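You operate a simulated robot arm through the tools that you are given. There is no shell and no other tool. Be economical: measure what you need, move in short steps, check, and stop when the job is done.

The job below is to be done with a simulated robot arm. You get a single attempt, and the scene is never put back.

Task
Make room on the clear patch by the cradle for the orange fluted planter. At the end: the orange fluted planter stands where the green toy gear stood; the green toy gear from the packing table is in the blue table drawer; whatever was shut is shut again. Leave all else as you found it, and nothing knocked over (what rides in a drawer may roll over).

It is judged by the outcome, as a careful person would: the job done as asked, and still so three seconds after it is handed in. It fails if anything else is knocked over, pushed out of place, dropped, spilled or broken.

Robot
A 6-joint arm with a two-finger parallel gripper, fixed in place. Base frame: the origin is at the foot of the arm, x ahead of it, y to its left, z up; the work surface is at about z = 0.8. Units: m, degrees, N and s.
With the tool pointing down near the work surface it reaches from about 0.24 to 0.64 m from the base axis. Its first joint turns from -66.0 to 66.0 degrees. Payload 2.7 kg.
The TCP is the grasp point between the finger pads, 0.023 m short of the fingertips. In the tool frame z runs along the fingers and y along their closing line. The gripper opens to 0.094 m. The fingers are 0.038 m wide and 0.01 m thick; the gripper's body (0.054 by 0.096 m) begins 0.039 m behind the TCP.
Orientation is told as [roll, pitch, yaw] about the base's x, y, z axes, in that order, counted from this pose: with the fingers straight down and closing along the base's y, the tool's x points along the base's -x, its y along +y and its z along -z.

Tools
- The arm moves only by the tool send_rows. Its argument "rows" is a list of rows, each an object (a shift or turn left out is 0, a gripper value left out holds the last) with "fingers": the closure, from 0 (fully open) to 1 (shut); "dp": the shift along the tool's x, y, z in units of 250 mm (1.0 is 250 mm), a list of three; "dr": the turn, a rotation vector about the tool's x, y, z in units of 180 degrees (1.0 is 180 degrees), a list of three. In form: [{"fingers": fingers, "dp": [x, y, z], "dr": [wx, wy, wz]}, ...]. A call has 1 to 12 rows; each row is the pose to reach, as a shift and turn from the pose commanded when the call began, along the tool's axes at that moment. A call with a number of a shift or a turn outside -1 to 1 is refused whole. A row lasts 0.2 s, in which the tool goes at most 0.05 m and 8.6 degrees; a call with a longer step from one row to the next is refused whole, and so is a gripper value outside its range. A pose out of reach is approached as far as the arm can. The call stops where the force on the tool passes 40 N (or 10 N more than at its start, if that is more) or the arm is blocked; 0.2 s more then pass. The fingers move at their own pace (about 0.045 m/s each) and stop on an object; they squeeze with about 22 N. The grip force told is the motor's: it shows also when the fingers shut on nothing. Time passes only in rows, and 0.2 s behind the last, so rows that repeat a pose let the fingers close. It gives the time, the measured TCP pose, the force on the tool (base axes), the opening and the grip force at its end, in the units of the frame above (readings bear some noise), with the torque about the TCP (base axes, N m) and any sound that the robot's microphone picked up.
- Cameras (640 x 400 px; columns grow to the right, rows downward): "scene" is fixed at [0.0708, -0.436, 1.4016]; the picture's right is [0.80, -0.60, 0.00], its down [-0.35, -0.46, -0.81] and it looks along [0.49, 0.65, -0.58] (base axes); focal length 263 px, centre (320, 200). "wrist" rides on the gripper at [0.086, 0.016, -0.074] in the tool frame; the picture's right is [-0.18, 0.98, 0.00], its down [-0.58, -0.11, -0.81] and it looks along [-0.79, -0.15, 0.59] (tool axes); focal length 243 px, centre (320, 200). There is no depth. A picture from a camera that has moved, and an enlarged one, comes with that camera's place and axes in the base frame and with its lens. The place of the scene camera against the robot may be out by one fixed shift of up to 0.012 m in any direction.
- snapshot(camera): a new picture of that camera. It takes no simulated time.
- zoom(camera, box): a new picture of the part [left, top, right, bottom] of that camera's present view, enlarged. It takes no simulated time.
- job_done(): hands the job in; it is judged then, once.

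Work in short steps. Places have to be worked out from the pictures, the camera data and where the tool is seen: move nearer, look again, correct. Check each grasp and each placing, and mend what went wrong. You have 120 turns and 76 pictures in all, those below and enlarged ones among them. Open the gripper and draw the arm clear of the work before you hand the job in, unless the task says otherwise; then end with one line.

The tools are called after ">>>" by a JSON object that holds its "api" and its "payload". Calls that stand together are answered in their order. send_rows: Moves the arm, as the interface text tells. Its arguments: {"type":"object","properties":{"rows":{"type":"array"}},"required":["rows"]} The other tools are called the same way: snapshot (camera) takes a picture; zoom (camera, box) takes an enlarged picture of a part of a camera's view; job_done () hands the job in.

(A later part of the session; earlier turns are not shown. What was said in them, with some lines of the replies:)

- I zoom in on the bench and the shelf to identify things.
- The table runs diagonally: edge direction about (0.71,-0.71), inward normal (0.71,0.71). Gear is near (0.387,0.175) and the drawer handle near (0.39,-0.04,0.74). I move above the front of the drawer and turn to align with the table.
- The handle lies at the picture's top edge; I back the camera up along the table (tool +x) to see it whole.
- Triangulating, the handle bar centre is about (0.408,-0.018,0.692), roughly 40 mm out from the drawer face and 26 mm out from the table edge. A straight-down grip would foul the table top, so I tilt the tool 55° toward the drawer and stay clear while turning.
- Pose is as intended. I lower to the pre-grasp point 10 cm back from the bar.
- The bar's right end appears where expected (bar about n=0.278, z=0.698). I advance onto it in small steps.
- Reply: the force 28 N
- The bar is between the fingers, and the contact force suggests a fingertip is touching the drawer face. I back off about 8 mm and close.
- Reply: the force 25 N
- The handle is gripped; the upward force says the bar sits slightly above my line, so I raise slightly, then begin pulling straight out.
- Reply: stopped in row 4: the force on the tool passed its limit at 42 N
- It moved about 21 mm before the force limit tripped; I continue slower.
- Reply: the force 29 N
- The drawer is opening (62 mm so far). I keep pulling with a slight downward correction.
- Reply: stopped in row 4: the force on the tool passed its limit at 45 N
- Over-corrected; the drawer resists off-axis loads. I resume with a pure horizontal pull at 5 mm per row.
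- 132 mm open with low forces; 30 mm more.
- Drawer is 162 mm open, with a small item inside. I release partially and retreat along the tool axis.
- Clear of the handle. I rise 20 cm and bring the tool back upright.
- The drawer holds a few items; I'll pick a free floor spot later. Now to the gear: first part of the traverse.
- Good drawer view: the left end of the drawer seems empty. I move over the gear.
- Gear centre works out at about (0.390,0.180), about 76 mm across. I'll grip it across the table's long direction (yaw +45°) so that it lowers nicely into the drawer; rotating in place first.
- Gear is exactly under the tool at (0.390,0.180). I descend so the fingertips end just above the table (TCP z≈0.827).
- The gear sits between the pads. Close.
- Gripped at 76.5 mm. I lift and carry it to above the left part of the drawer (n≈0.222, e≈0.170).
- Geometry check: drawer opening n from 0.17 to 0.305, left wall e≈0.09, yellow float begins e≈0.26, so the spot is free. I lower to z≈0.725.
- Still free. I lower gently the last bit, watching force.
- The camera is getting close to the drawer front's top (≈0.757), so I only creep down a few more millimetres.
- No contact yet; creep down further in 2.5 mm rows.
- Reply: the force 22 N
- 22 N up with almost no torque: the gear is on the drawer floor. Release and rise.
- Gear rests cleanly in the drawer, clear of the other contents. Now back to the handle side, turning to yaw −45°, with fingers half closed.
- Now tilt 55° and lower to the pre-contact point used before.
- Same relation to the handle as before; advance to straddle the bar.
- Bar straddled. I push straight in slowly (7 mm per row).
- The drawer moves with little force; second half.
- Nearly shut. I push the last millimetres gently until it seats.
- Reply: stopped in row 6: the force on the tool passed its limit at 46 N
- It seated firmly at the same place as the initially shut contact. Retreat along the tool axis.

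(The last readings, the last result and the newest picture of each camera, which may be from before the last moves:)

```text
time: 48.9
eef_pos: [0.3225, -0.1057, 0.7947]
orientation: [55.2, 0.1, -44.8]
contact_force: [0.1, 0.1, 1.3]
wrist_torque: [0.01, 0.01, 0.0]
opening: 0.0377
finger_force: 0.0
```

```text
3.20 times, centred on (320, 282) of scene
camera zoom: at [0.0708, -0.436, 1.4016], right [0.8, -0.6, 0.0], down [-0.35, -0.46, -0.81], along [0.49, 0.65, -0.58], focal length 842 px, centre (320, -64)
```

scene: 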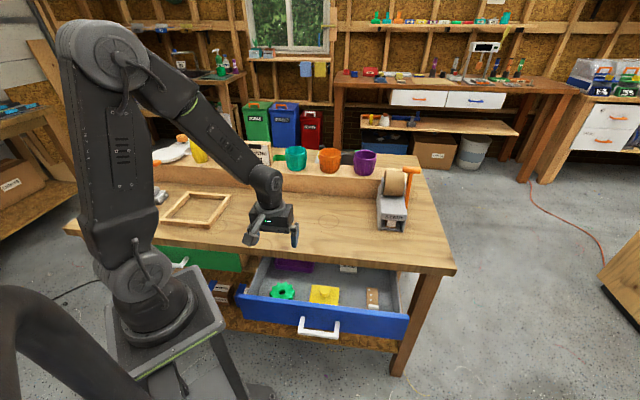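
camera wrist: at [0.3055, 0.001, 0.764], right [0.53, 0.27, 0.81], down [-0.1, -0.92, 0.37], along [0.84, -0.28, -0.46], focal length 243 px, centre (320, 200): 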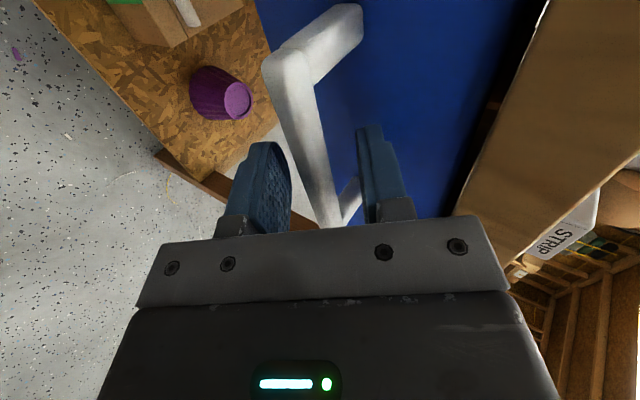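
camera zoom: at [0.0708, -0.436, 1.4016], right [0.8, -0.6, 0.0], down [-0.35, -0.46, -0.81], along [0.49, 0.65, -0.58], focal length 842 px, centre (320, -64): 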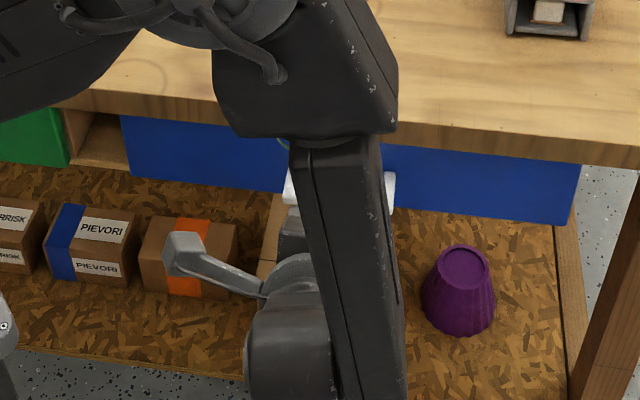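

The drawer face is back flush as at the start. Now rise 25 cm and untilt, heading for the planter.

>>> {"api": "send_rows", "payload": {"rows": [{"fingers": 0, "dp": [0, 0.1, -0.07]}, {"dp": [0, 0.2, -0.14], "dr": [0.0437, 0, 0]}, {"dp": [0, 0.32, -0.22], "dr": [0.0873, 0, 0]}, {"dp": [0, 0.44, -0.3], "dr": [0.131, 0, 0]}, {"dp": [0, 0.56, -0.38], "dr": [0.1746, 0, 0]}, {"dp": [0, 0.68, -0.46], "dr": [0.2183, 0, 0]}, {"dp": [0, 0.82, -0.571], "dr": [0.262, 0, 0]}, {"dp": [0, 0.82, -0.571], "dr": [0.306, 0, 0]}, {"dp": [0, 0.82, -0.571], "dr": [0.306, 0, 0]}]}}

>>> {"api": "zoom", "payload": {"camera": "scene", "box": [220, 200, 420, 325]}}

```text
time: 50.9
eef_pos: [0.3235, -0.1052, 1.044]
orientation: [0.0, 0.2, -44.9]
contact_force: [1.1, 0.3, 0.3]
wrist_torque: [-0.02, -0.01, 0.01]
opening: 0.0943
finger_force: 0.0
```

```text
3.20 times, centred on (320, 262) of scene
camera zoom: at [0.0708, -0.436, 1.4016], right [0.8, -0.6, 0.0], down [-0.35, -0.46, -0.81], along [0.49, 0.65, -0.58], focal length 842 px, centre (320, 0)
```

zoom: 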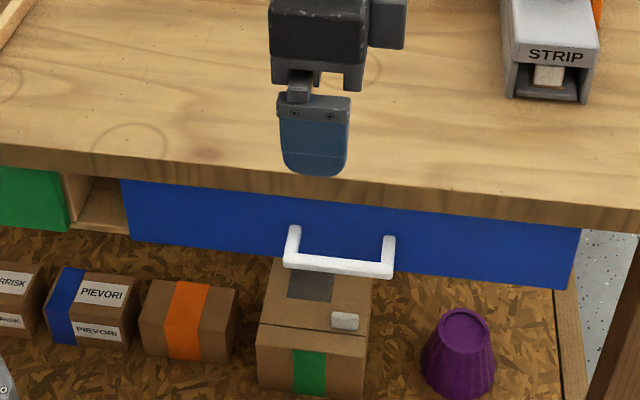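

Handle is back exactly at its starting pixels: drawer shut. Now swing to a viewpoint facing the planters (yaw 25°).

>>> {"api": "send_rows", "payload": {"rows": [{"dp": [0.05, 0.108, -0.033], "dr": [0, 0, -0.0432]}, {"dp": [0.1, 0.216, -0.067], "dr": [0, 0, -0.0864]}, {"dp": [0.15, 0.323, -0.1], "dr": [0, 0, -0.13]}, {"dp": [0.2, 0.431, -0.133], "dr": [0, 0, -0.173]}, {"dp": [0.25, 0.539, -0.167], "dr": [0, 0, -0.216]}, {"dp": [0.3, 0.647, -0.2], "dr": [0, 0, -0.259]}, {"dp": [0.35, 0.754, -0.233], "dr": [0, 0, -0.3024]}, {"dp": [0.4, 0.862, -0.267], "dr": [0, 0, -0.3456]}, {"dp": [0.448, 0.97, -0.3], "dr": [0, 0, -0.389]}, {"dp": [0.448, 0.97, -0.3], "dr": [0, 0, -0.389]}]}}

>>> {"api": "snapshot", "payload": {"camera": "wrist"}}

```text
time: 53.1
eef_pos: [0.415, 0.1475, 1.1192]
orientation: [0.3, 0.0, 25.1]
contact_force: [0.3, -0.1, 0.0]
wrist_torque: [0.0, -0.04, 0.0]
opening: 0.0942
finger_force: 0.0
```

```text
35 pictures are left
camera wrist: at [0.3298, 0.1242, 1.1928], right [-0.25, 0.97, 0.0], down [0.57, 0.15, 0.81], along [0.78, 0.2, -0.59], focal length 243 px, centre (320, 200)
```

wrist: 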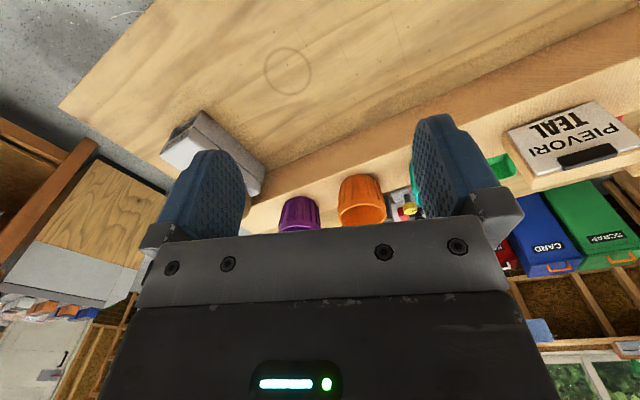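

I zoom to measure the orange planter, its ledge, and the neighbours.

>>> {"api": "zoom", "payload": {"camera": "wrist", "box": [250, 130, 410, 240]}}

>>> {"api": "zoom", "payload": {"camera": "scene", "box": [280, 130, 380, 200]}}

```text
3.64 times, centred on (330, 185) of wrist
camera zoom: at [0.3298, 0.1242, 1.1928], right [-0.25, 0.97, 0.0], down [0.57, 0.15, 0.81], along [0.78, 0.2, -0.59], focal length 882 px, centre (284, 254)
```

zoom: 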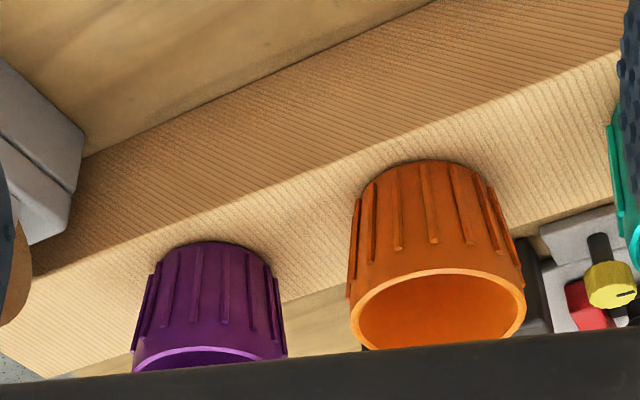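

```text
5.71 times, centred on (330, 165) of scene
camera zoom: at [0.0708, -0.436, 1.4016], right [0.8, -0.6, 0.0], down [-0.35, -0.46, -0.81], along [0.49, 0.65, -0.58], focal length 1503 px, centre (263, 400)
```

zoom: 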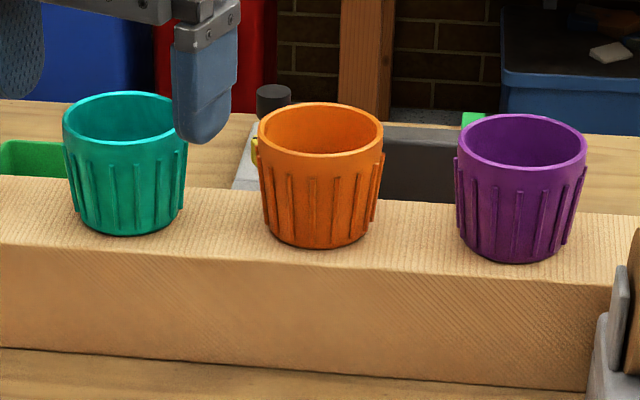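

Estimates: ledge top z≈0.888, orange planter centre ≈(0.668,0.292), rim z≈0.956, rim Ø≈0.087 (gripper opens 0.094). I'll grasp it near the rim with the tool tilted 35° outward; moving to a pre-grasp point 12 cm back along the tool axis.

>>> {"api": "send_rows", "payload": {"rows": [{"dp": [-0.148, 0.016, 0.03], "dr": [0, -0.0389, 0]}, {"dp": [-0.295, 0.032, 0.06], "dr": [0, -0.0778, 0]}, {"dp": [-0.443, 0.048, 0.1], "dr": [0, -0.1167, 0]}, {"dp": [-0.59, 0.064, 0.15], "dr": [0, -0.1556, 0]}, {"dp": [-0.738, 0.08, 0.2], "dr": [0, -0.1944, 0]}, {"dp": [-0.8, 0.097, 0.25], "dr": [0, -0.1944, 0]}, {"dp": [-0.8, 0.097, 0.25], "dr": [0, -0.1944, 0]}]}}

>>> {"api": "snapshot", "payload": {"camera": "wrist"}}

>>> {"api": "snapshot", "payload": {"camera": "scene"}}

```text
time: 54.7
eef_pos: [0.5853, 0.2536, 1.0553]
orientation: [0.2, -35.1, 25.0]
contact_force: [0.2, 0.3, 0.0]
wrist_torque: [0.0, -0.01, 0.02]
opening: 0.0941
finger_force: 0.1
```

```text
32 pictures are left
camera wrist: at [0.4754, 0.2199, 1.0658], right [-0.28, 0.95, 0.11], down [0.06, -0.1, 0.99], along [0.96, 0.28, -0.03], focal length 243 px, centre (320, 200)
```

wrist: 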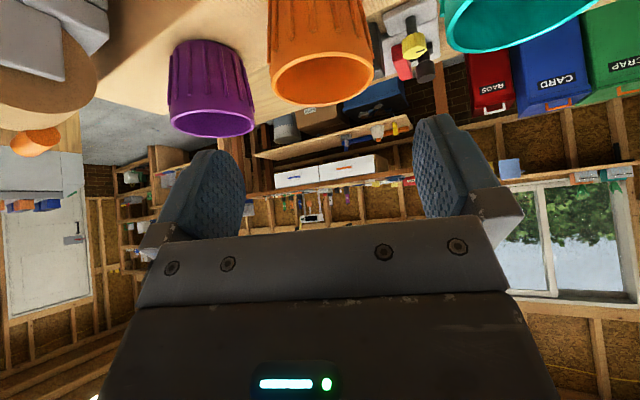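

```text
31 pictures are left
```

scene: 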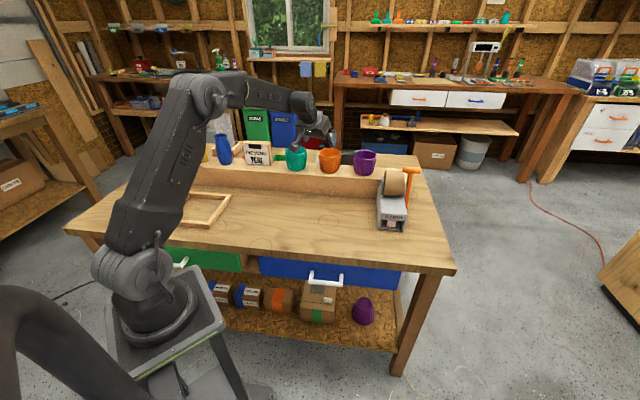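

Lateral alignment is within about 1 mm; the rim centre lies about 13 cm ahead along the tool axis. Advance 8 cm and look again.

>>> {"api": "send_rows", "payload": {"rows": [{"dp": [-0.008, 0, 0.12]}, {"dp": [-0.016, 0, 0.24]}, {"dp": [-0.02, 0, 0.32]}, {"dp": [-0.02, 0, 0.32]}]}}

>>> {"api": "snapshot", "payload": {"camera": "wrist"}}

>>> {"api": "zoom", "payload": {"camera": "scene", "box": [280, 110, 400, 200]}}

```text
time: 55.7
eef_pos: [0.6306, 0.2731, 0.9942]
orientation: [0.2, -35.0, 24.9]
contact_force: [0.2, 0.1, -0.7]
wrist_torque: [0.02, -0.01, 0.0]
opening: 0.094
finger_force: 0.0
```

```text
30 pictures are left
camera wrist: at [0.5203, 0.239, 1.004], right [-0.28, 0.95, 0.11], down [0.06, -0.1, 0.99], along [0.96, 0.28, -0.03], focal length 243 px, centre (320, 200)
```

wrist: 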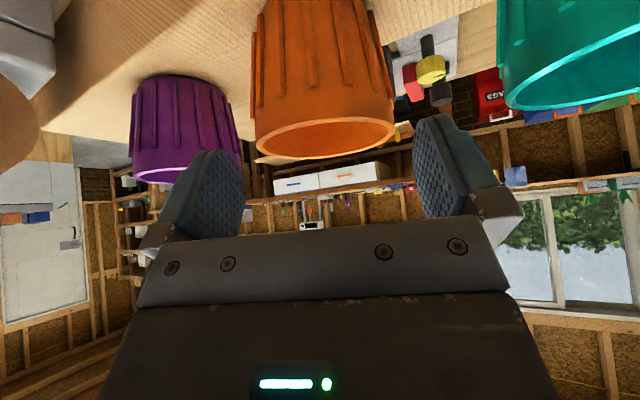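

```text
4.44 times, centred on (340, 155) of scene
camera zoom: at [0.0708, -0.436, 1.4016], right [0.8, -0.6, 0.0], down [-0.35, -0.46, -0.81], along [0.49, 0.65, -0.58], focal length 1169 px, centre (231, 400)
```

zoom: 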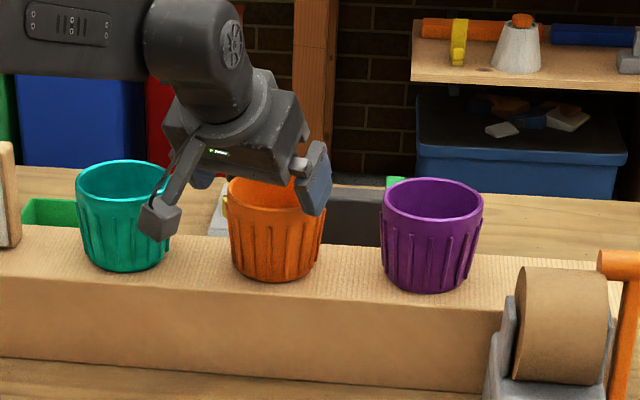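

The rim centre is now 44 mm ahead, lateral error ≤1 mm. Advance 50 mm slowly so that the pads straddle just below the rim while the gripper body stays off it.

>>> {"api": "send_rows", "payload": {"rows": [{"dp": [0, 0.004, 0.04]}, {"dp": [0, 0.004, 0.08]}, {"dp": [0, 0.004, 0.12]}, {"dp": [0, 0.004, 0.16]}, {"dp": [0, 0.004, 0.2]}, {"dp": [0, 0.004, 0.2]}]}}

>>> {"api": "snapshot", "payload": {"camera": "wrist"}}

>>> {"api": "zoom", "payload": {"camera": "scene", "box": [280, 110, 400, 200]}}

```text
time: 57.1
eef_pos: [0.6581, 0.2881, 0.9537]
orientation: [0.3, -35.1, 24.9]
contact_force: [0.0, 0.9, 0.7]
wrist_torque: [-0.02, 0.02, -0.01]
opening: 0.0939
finger_force: 0.0
```

```text
28 pictures are left
camera wrist: at [0.5473, 0.253, 0.9641], right [-0.28, 0.95, 0.11], down [0.06, -0.1, 0.99], along [0.96, 0.28, -0.03], focal length 243 px, centre (320, 200)
```

wrist: 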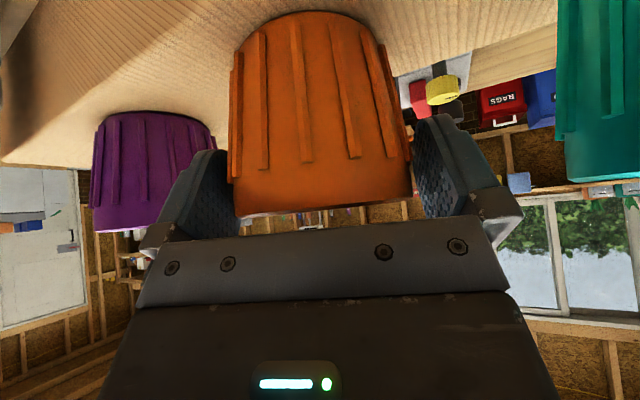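

```text
4.44 times, centred on (340, 155) of scene
camera zoom: at [0.0708, -0.436, 1.4016], right [0.8, -0.6, 0.0], down [-0.35, -0.46, -0.81], along [0.49, 0.65, -0.58], focal length 1169 px, centre (231, 400)
```

zoom: 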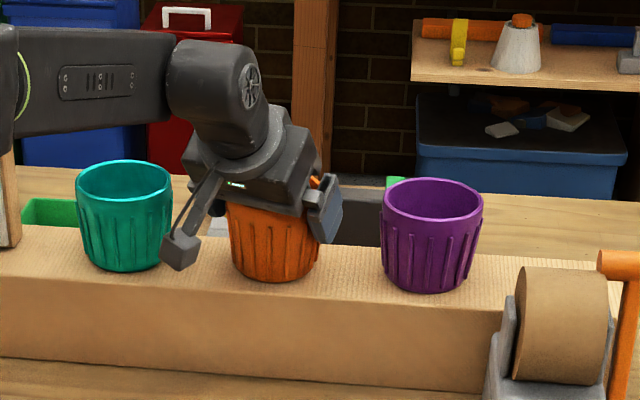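

Planter is between the pads with no contact. Close.

>>> {"api": "send_rows", "payload": {"rows": [{"fingers": 1}, {"fingers": 1}, {"fingers": 1}, {"fingers": 1}]}}

>>> {"api": "snapshot", "payload": {"camera": "wrist"}}

```text
time: 58.1
eef_pos: [0.6564, 0.2877, 0.9524]
orientation: [0.3, -35.0, 25.1]
contact_force: [0.2, 0.4, -0.2]
wrist_torque: [0.01, 0.0, 0.0]
opening: 0.0784
finger_force: 21.6
```

```text
26 pictures are left
camera wrist: at [0.5472, 0.253, 0.9642], right [-0.28, 0.95, 0.11], down [0.06, -0.1, 0.99], along [0.96, 0.28, -0.03], focal length 243 px, centre (320, 200)
```

wrist: 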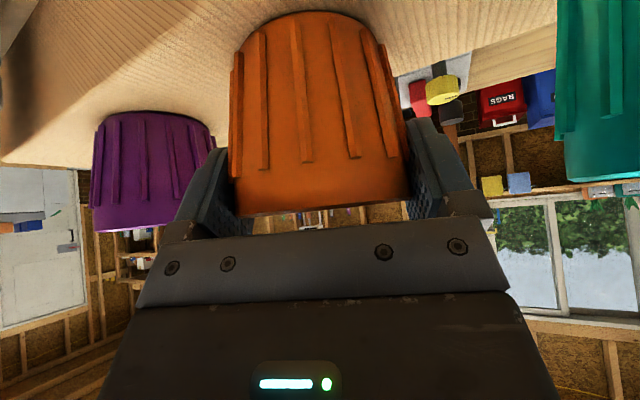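

Gripped at 78 mm, planter still upright. Lift straight up 6 cm and check.

>>> {"api": "send_rows", "payload": {"rows": [{"dp": [-0.012, 0, -0.016]}, {"dp": [-0.035, 0, -0.05]}, {"dp": [-0.07, 0, -0.1]}, {"dp": [-0.105, 0, -0.15]}, {"dp": [-0.138, 0, -0.197]}, {"dp": [-0.138, 0, -0.197]}]}}

>>> {"api": "snapshot", "payload": {"camera": "wrist"}}

>>> {"api": "zoom", "payload": {"camera": "scene", "box": [260, 100, 400, 200]}}

```text
time: 59.5
eef_pos: [0.6573, 0.2864, 1.0156]
orientation: [0.1, -35.0, 25.0]
contact_force: [-0.4, 0.1, -1.2]
wrist_torque: [-0.03, 0.0, 0.0]
opening: 0.0785
finger_force: 22.1
```

```text
25 pictures are left
camera wrist: at [0.5469, 0.2523, 1.0252], right [-0.28, 0.95, 0.11], down [0.06, -0.1, 0.99], along [0.96, 0.28, -0.03], focal length 243 px, centre (320, 200)
```

wrist: 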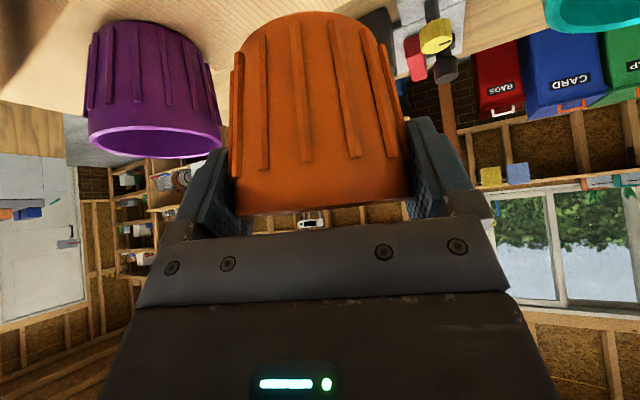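

```text
4.00 times, centred on (330, 150) of scene
camera zoom: at [0.0708, -0.436, 1.4016], right [0.8, -0.6, 0.0], down [-0.35, -0.46, -0.81], along [0.49, 0.65, -0.58], focal length 1052 px, centre (280, 400)
```

zoom: 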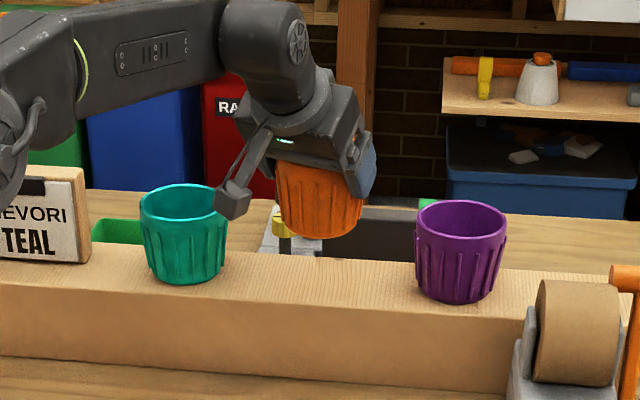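

Firm hold. Carry it back horizontally to above the gear's old spot (0.390,0.179).

>>> {"api": "send_rows", "payload": {"rows": [{"dp": [0.06, 0.004, -0.042]}, {"dp": [0.18, 0.012, -0.126]}, {"dp": [0.32, 0.02, -0.224]}, {"dp": [0.47, 0.03, -0.329]}, {"dp": [0.62, 0.04, -0.434]}, {"dp": [0.76, 0.05, -0.532]}, {"dp": [0.87, 0.06, -0.609]}, {"dp": [0.942, 0.06, -0.66]}, {"dp": [0.942, 0.06, -0.66]}]}}

>>> {"api": "snapshot", "payload": {"camera": "wrist"}}

>>> {"api": "snapshot", "payload": {"camera": "scene"}}

```text
time: 61.5
eef_pos: [0.3894, 0.1785, 1.0157]
orientation: [0.2, -35.0, 24.9]
contact_force: [-0.5, -1.1, -1.1]
wrist_torque: [0.03, -0.01, -0.03]
opening: 0.0787
finger_force: 22.1
```

```text
23 pictures are left
camera wrist: at [0.2798, 0.1449, 1.0249], right [-0.28, 0.95, 0.11], down [0.06, -0.1, 0.99], along [0.96, 0.28, -0.03], focal length 243 px, centre (320, 200)
```

wrist: 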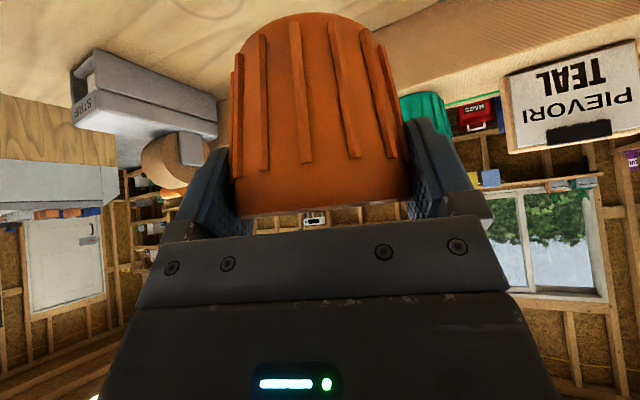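

```text
22 pictures are left
```

scene: 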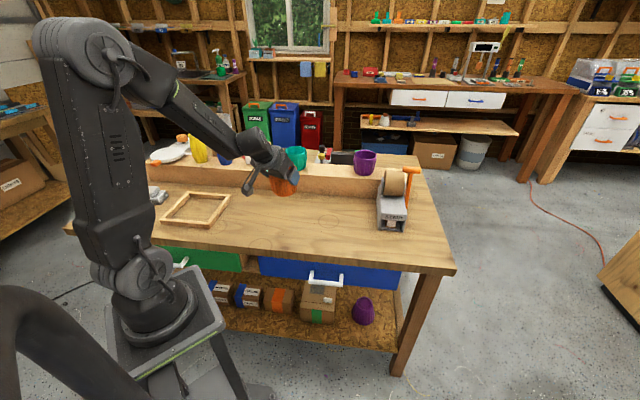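

Planter is steady and roughly centred on the TCP. Lower straight to about 1.5 cm above the table, then check from both cameras.

>>> {"api": "send_rows", "payload": {"rows": [{"dp": [0.06, 0, 0.085]}, {"dp": [0.14, 0, 0.2]}, {"dp": [0.22, 0, 0.314]}, {"dp": [0.28, 0, 0.4]}, {"dp": [0.31, 0, 0.442]}, {"dp": [0.31, 0, 0.442]}]}}

>>> {"api": "snapshot", "payload": {"camera": "wrist"}}

>>> {"api": "zoom", "payload": {"camera": "scene", "box": [240, 170, 340, 250]}}

```text
time: 62.9
eef_pos: [0.3902, 0.1788, 0.8821]
orientation: [0.2, -35.0, 25.1]
contact_force: [-0.6, -0.4, -0.8]
wrist_torque: [0.01, 0.01, -0.02]
opening: 0.0783
finger_force: 22.3
out of reach, approached as far as the arm can: row 1, 2, 3
```

```text
21 pictures are left
camera wrist: at [0.2804, 0.1435, 0.8919], right [-0.28, 0.95, 0.11], down [0.06, -0.1, 0.99], along [0.96, 0.28, -0.03], focal length 243 px, centre (320, 200)
```

wrist: 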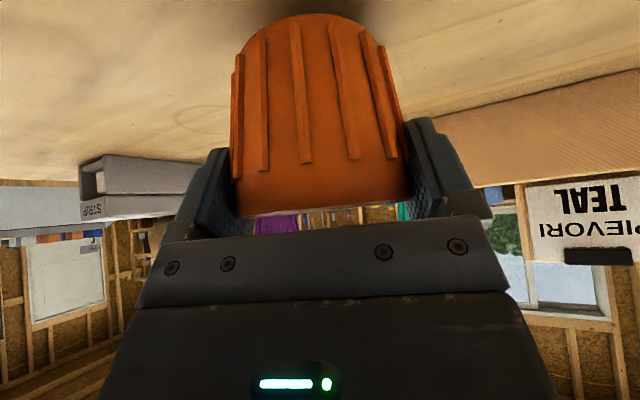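

```text
5.00 times, centred on (290, 210) of scene
camera zoom: at [0.0708, -0.436, 1.4016], right [0.8, -0.6, 0.0], down [-0.35, -0.46, -0.81], along [0.49, 0.65, -0.58], focal length 1315 px, centre (470, 150)
```

zoom: 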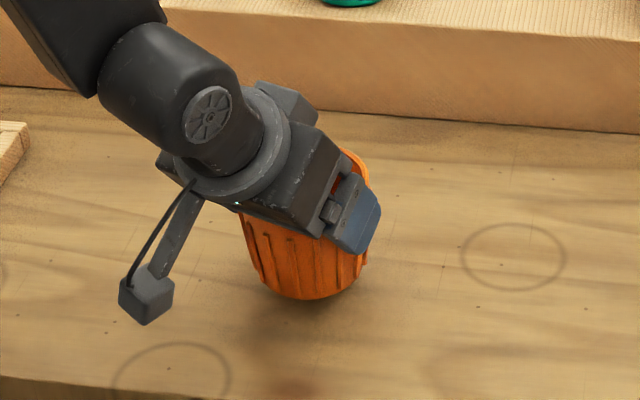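

The base appears about at column 288, row 224 (base centre), within roughly 5 mm of the gear's old base pixel (287.5,229) once lowered; I nudge 5 mm toward the robot and creep down until it touches.

>>> {"api": "send_rows", "payload": {"rows": [{"dp": [0.02, -0.008, -0.014]}, {"dp": [0.034, -0.008, 0.006]}, {"dp": [0.047, -0.008, 0.026]}, {"dp": [0.0516, -0.008, 0.0326]}, {"dp": [0.0516, -0.008, 0.0326]}]}}

```text
time: 64.1
eef_pos: [0.3839, 0.1732, 0.8664]
orientation: [0.1, -35.1, 24.9]
contact_force: [-0.1, 0.4, 0.0]
wrist_torque: [0.0, 0.01, 0.01]
opening: 0.0783
finger_force: 22.2
```

No contact yet at z=0.866. Creep further in small rows and look.

>>> {"api": "send_rows", "payload": {"rows": [{"dp": [0.0046, 0, 0.0066]}, {"dp": [0.0092, 0, 0.0131]}, {"dp": [0.0092, 0, 0.0131]}]}}

>>> {"api": "zoom", "payload": {"camera": "scene", "box": [240, 170, 340, 250]}}

```text
time: 64.9
eef_pos: [0.3859, 0.1751, 0.8622]
orientation: [0.2, -35.2, 24.9]
contact_force: [1.6, -2.4, 12.5]
wrist_torque: [0.11, -0.12, -0.13]
opening: 0.0781
finger_force: 22.1
```

```text
5.00 times, centred on (290, 210) of scene
camera zoom: at [0.0707, -0.4361, 1.4016], right [0.8, -0.6, 0.0], down [-0.35, -0.46, -0.81], along [0.49, 0.65, -0.58], focal length 1315 px, centre (470, 150)
```

zoom: 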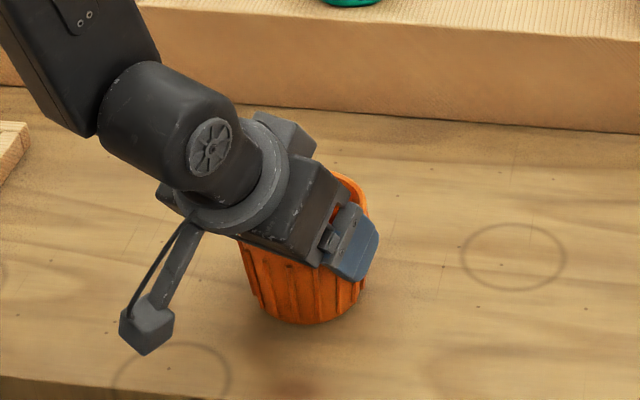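

Base touches (12 N) and its centre is at pixel ≈(287.6,229.3), matching the gear's old spot. Release and back off along the tool axis.

>>> {"api": "send_rows", "payload": {"rows": [{"fingers": 0}, {"fingers": 0}, {"fingers": 0}, {"fingers": 0}]}}

>>> {"api": "snapshot", "payload": {"camera": "wrist"}}

```text
time: 65.9
eef_pos: [0.3841, 0.1748, 0.8616]
orientation: [0.3, -34.9, 25.0]
contact_force: [-0.4, 0.3, 0.3]
wrist_torque: [0.02, -0.02, -0.03]
opening: 0.0938
finger_force: 0.0
```

```text
18 pictures are left
camera wrist: at [0.2753, 0.1407, 0.8717], right [-0.28, 0.95, 0.11], down [0.06, -0.1, 0.99], along [0.96, 0.28, -0.03], focal length 243 px, centre (320, 200)
```

wrist: 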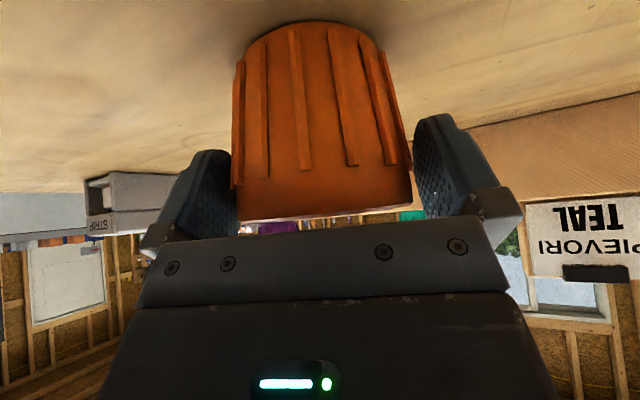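

Both pads are off the planter. Retreat slowly along the tool axis.

>>> {"api": "send_rows", "payload": {"rows": [{"dp": [0, 0, -0.05]}, {"dp": [0, 0, -0.1]}, {"dp": [0, 0, -0.18]}, {"dp": [0, 0, -0.28]}, {"dp": [0, 0, -0.42]}, {"dp": [0, 0, -0.56]}, {"dp": [0, 0, -0.7]}, {"dp": [0, 0, -0.7]}]}}

>>> {"api": "snapshot", "payload": {"camera": "scene"}}

>>> {"api": "snapshot", "payload": {"camera": "wrist"}}

```text
time: 67.7
eef_pos: [0.3134, 0.1255, 1.0022]
orientation: [6.3, -33.7, 17.6]
contact_force: [2.3, -0.5, 2.4]
wrist_torque: [-0.08, 0.14, 0.08]
opening: 0.0939
finger_force: 0.2
out of reach, approached as far as the arm can: row 5, 6, 7, 8
```

```text
17 pictures are left
```

scene: 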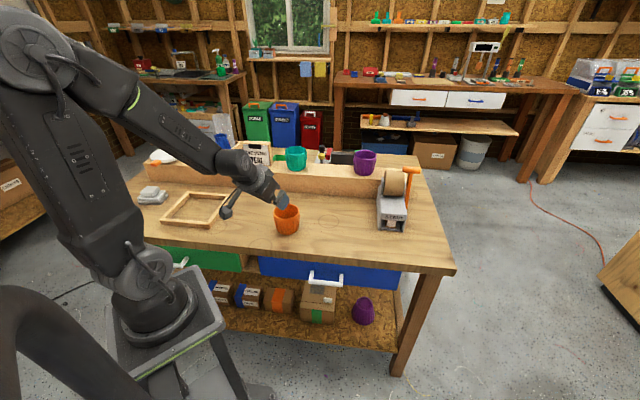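

```text
16 pictures are left
camera wrist: at [0.2025, 0.0983, 1.0163], right [-0.21, 0.96, 0.19], down [0.1, -0.17, 0.98], along [0.97, 0.22, -0.06], focal length 243 px, centre (320, 200)
```

wrist: 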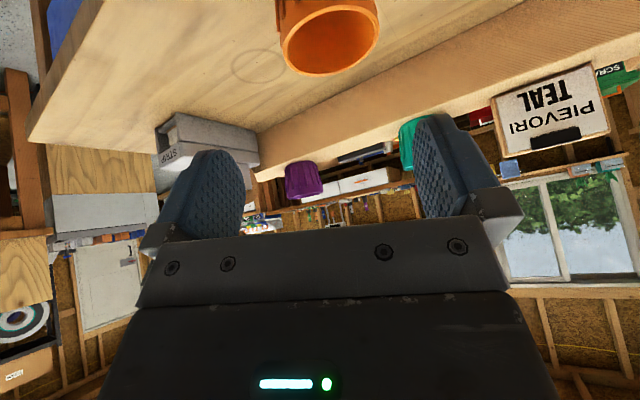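

The planter stands upright on the spot. I raise the arm well clear and untilt.

>>> {"api": "send_rows", "payload": {"rows": [{"dp": [-0.08, 0, -0.1], "dr": [0, 0.035, 0]}, {"dp": [-0.16, 0, -0.15], "dr": [0, 0.07, 0]}, {"dp": [-0.24, 0, -0.2], "dr": [0, 0.105, 0]}, {"dp": [-0.32, 0, -0.25], "dr": [0, 0.14, 0]}, {"dp": [-0.4, 0, -0.3], "dr": [0, 0.175, 0]}, {"dp": [-0.4, 0, -0.3], "dr": [0, 0.19, 0]}, {"dp": [-0.4, 0, -0.3], "dr": [0, 0.19, 0]}]}}

>>> {"api": "snapshot", "payload": {"camera": "scene"}}

>>> {"api": "zoom", "payload": {"camera": "scene", "box": [130, 120, 450, 320]}}

```text
time: 69.3
eef_pos: [0.3537, 0.145, 1.1255]
orientation: [0.2, -1.0, 25.1]
contact_force: [-0.2, -0.3, -0.2]
wrist_torque: [-0.02, -0.02, -0.02]
opening: 0.0939
finger_force: 0.0
```

```text
15 pictures are left
```

scene: 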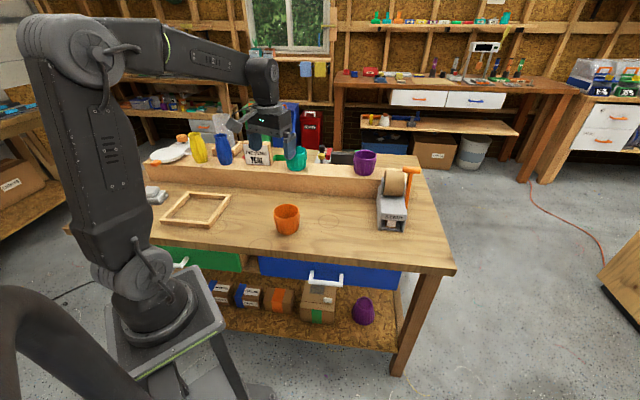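

```text
2.00 times, centred on (290, 220) of scene
camera zoom: at [0.0708, -0.436, 1.4016], right [0.8, -0.6, 0.0], down [-0.35, -0.46, -0.81], along [0.49, 0.65, -0.58], focal length 526 px, centre (380, 160)
```

zoom: 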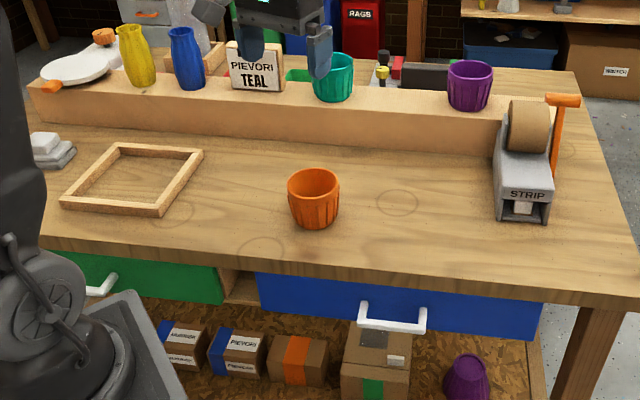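

Everything else sits at its original pixels, the drawer is shut, and the planter stands upright on the gear's former spot with the arm clear. Handing in.

>>> {"api": "job_done", "payload": {}}

```text
The job is handed in.
```

The orange planter stands where the green gear stood, the gear is in the blue drawer, the drawer is shut again, and I saw nothing else moved or knocked over.
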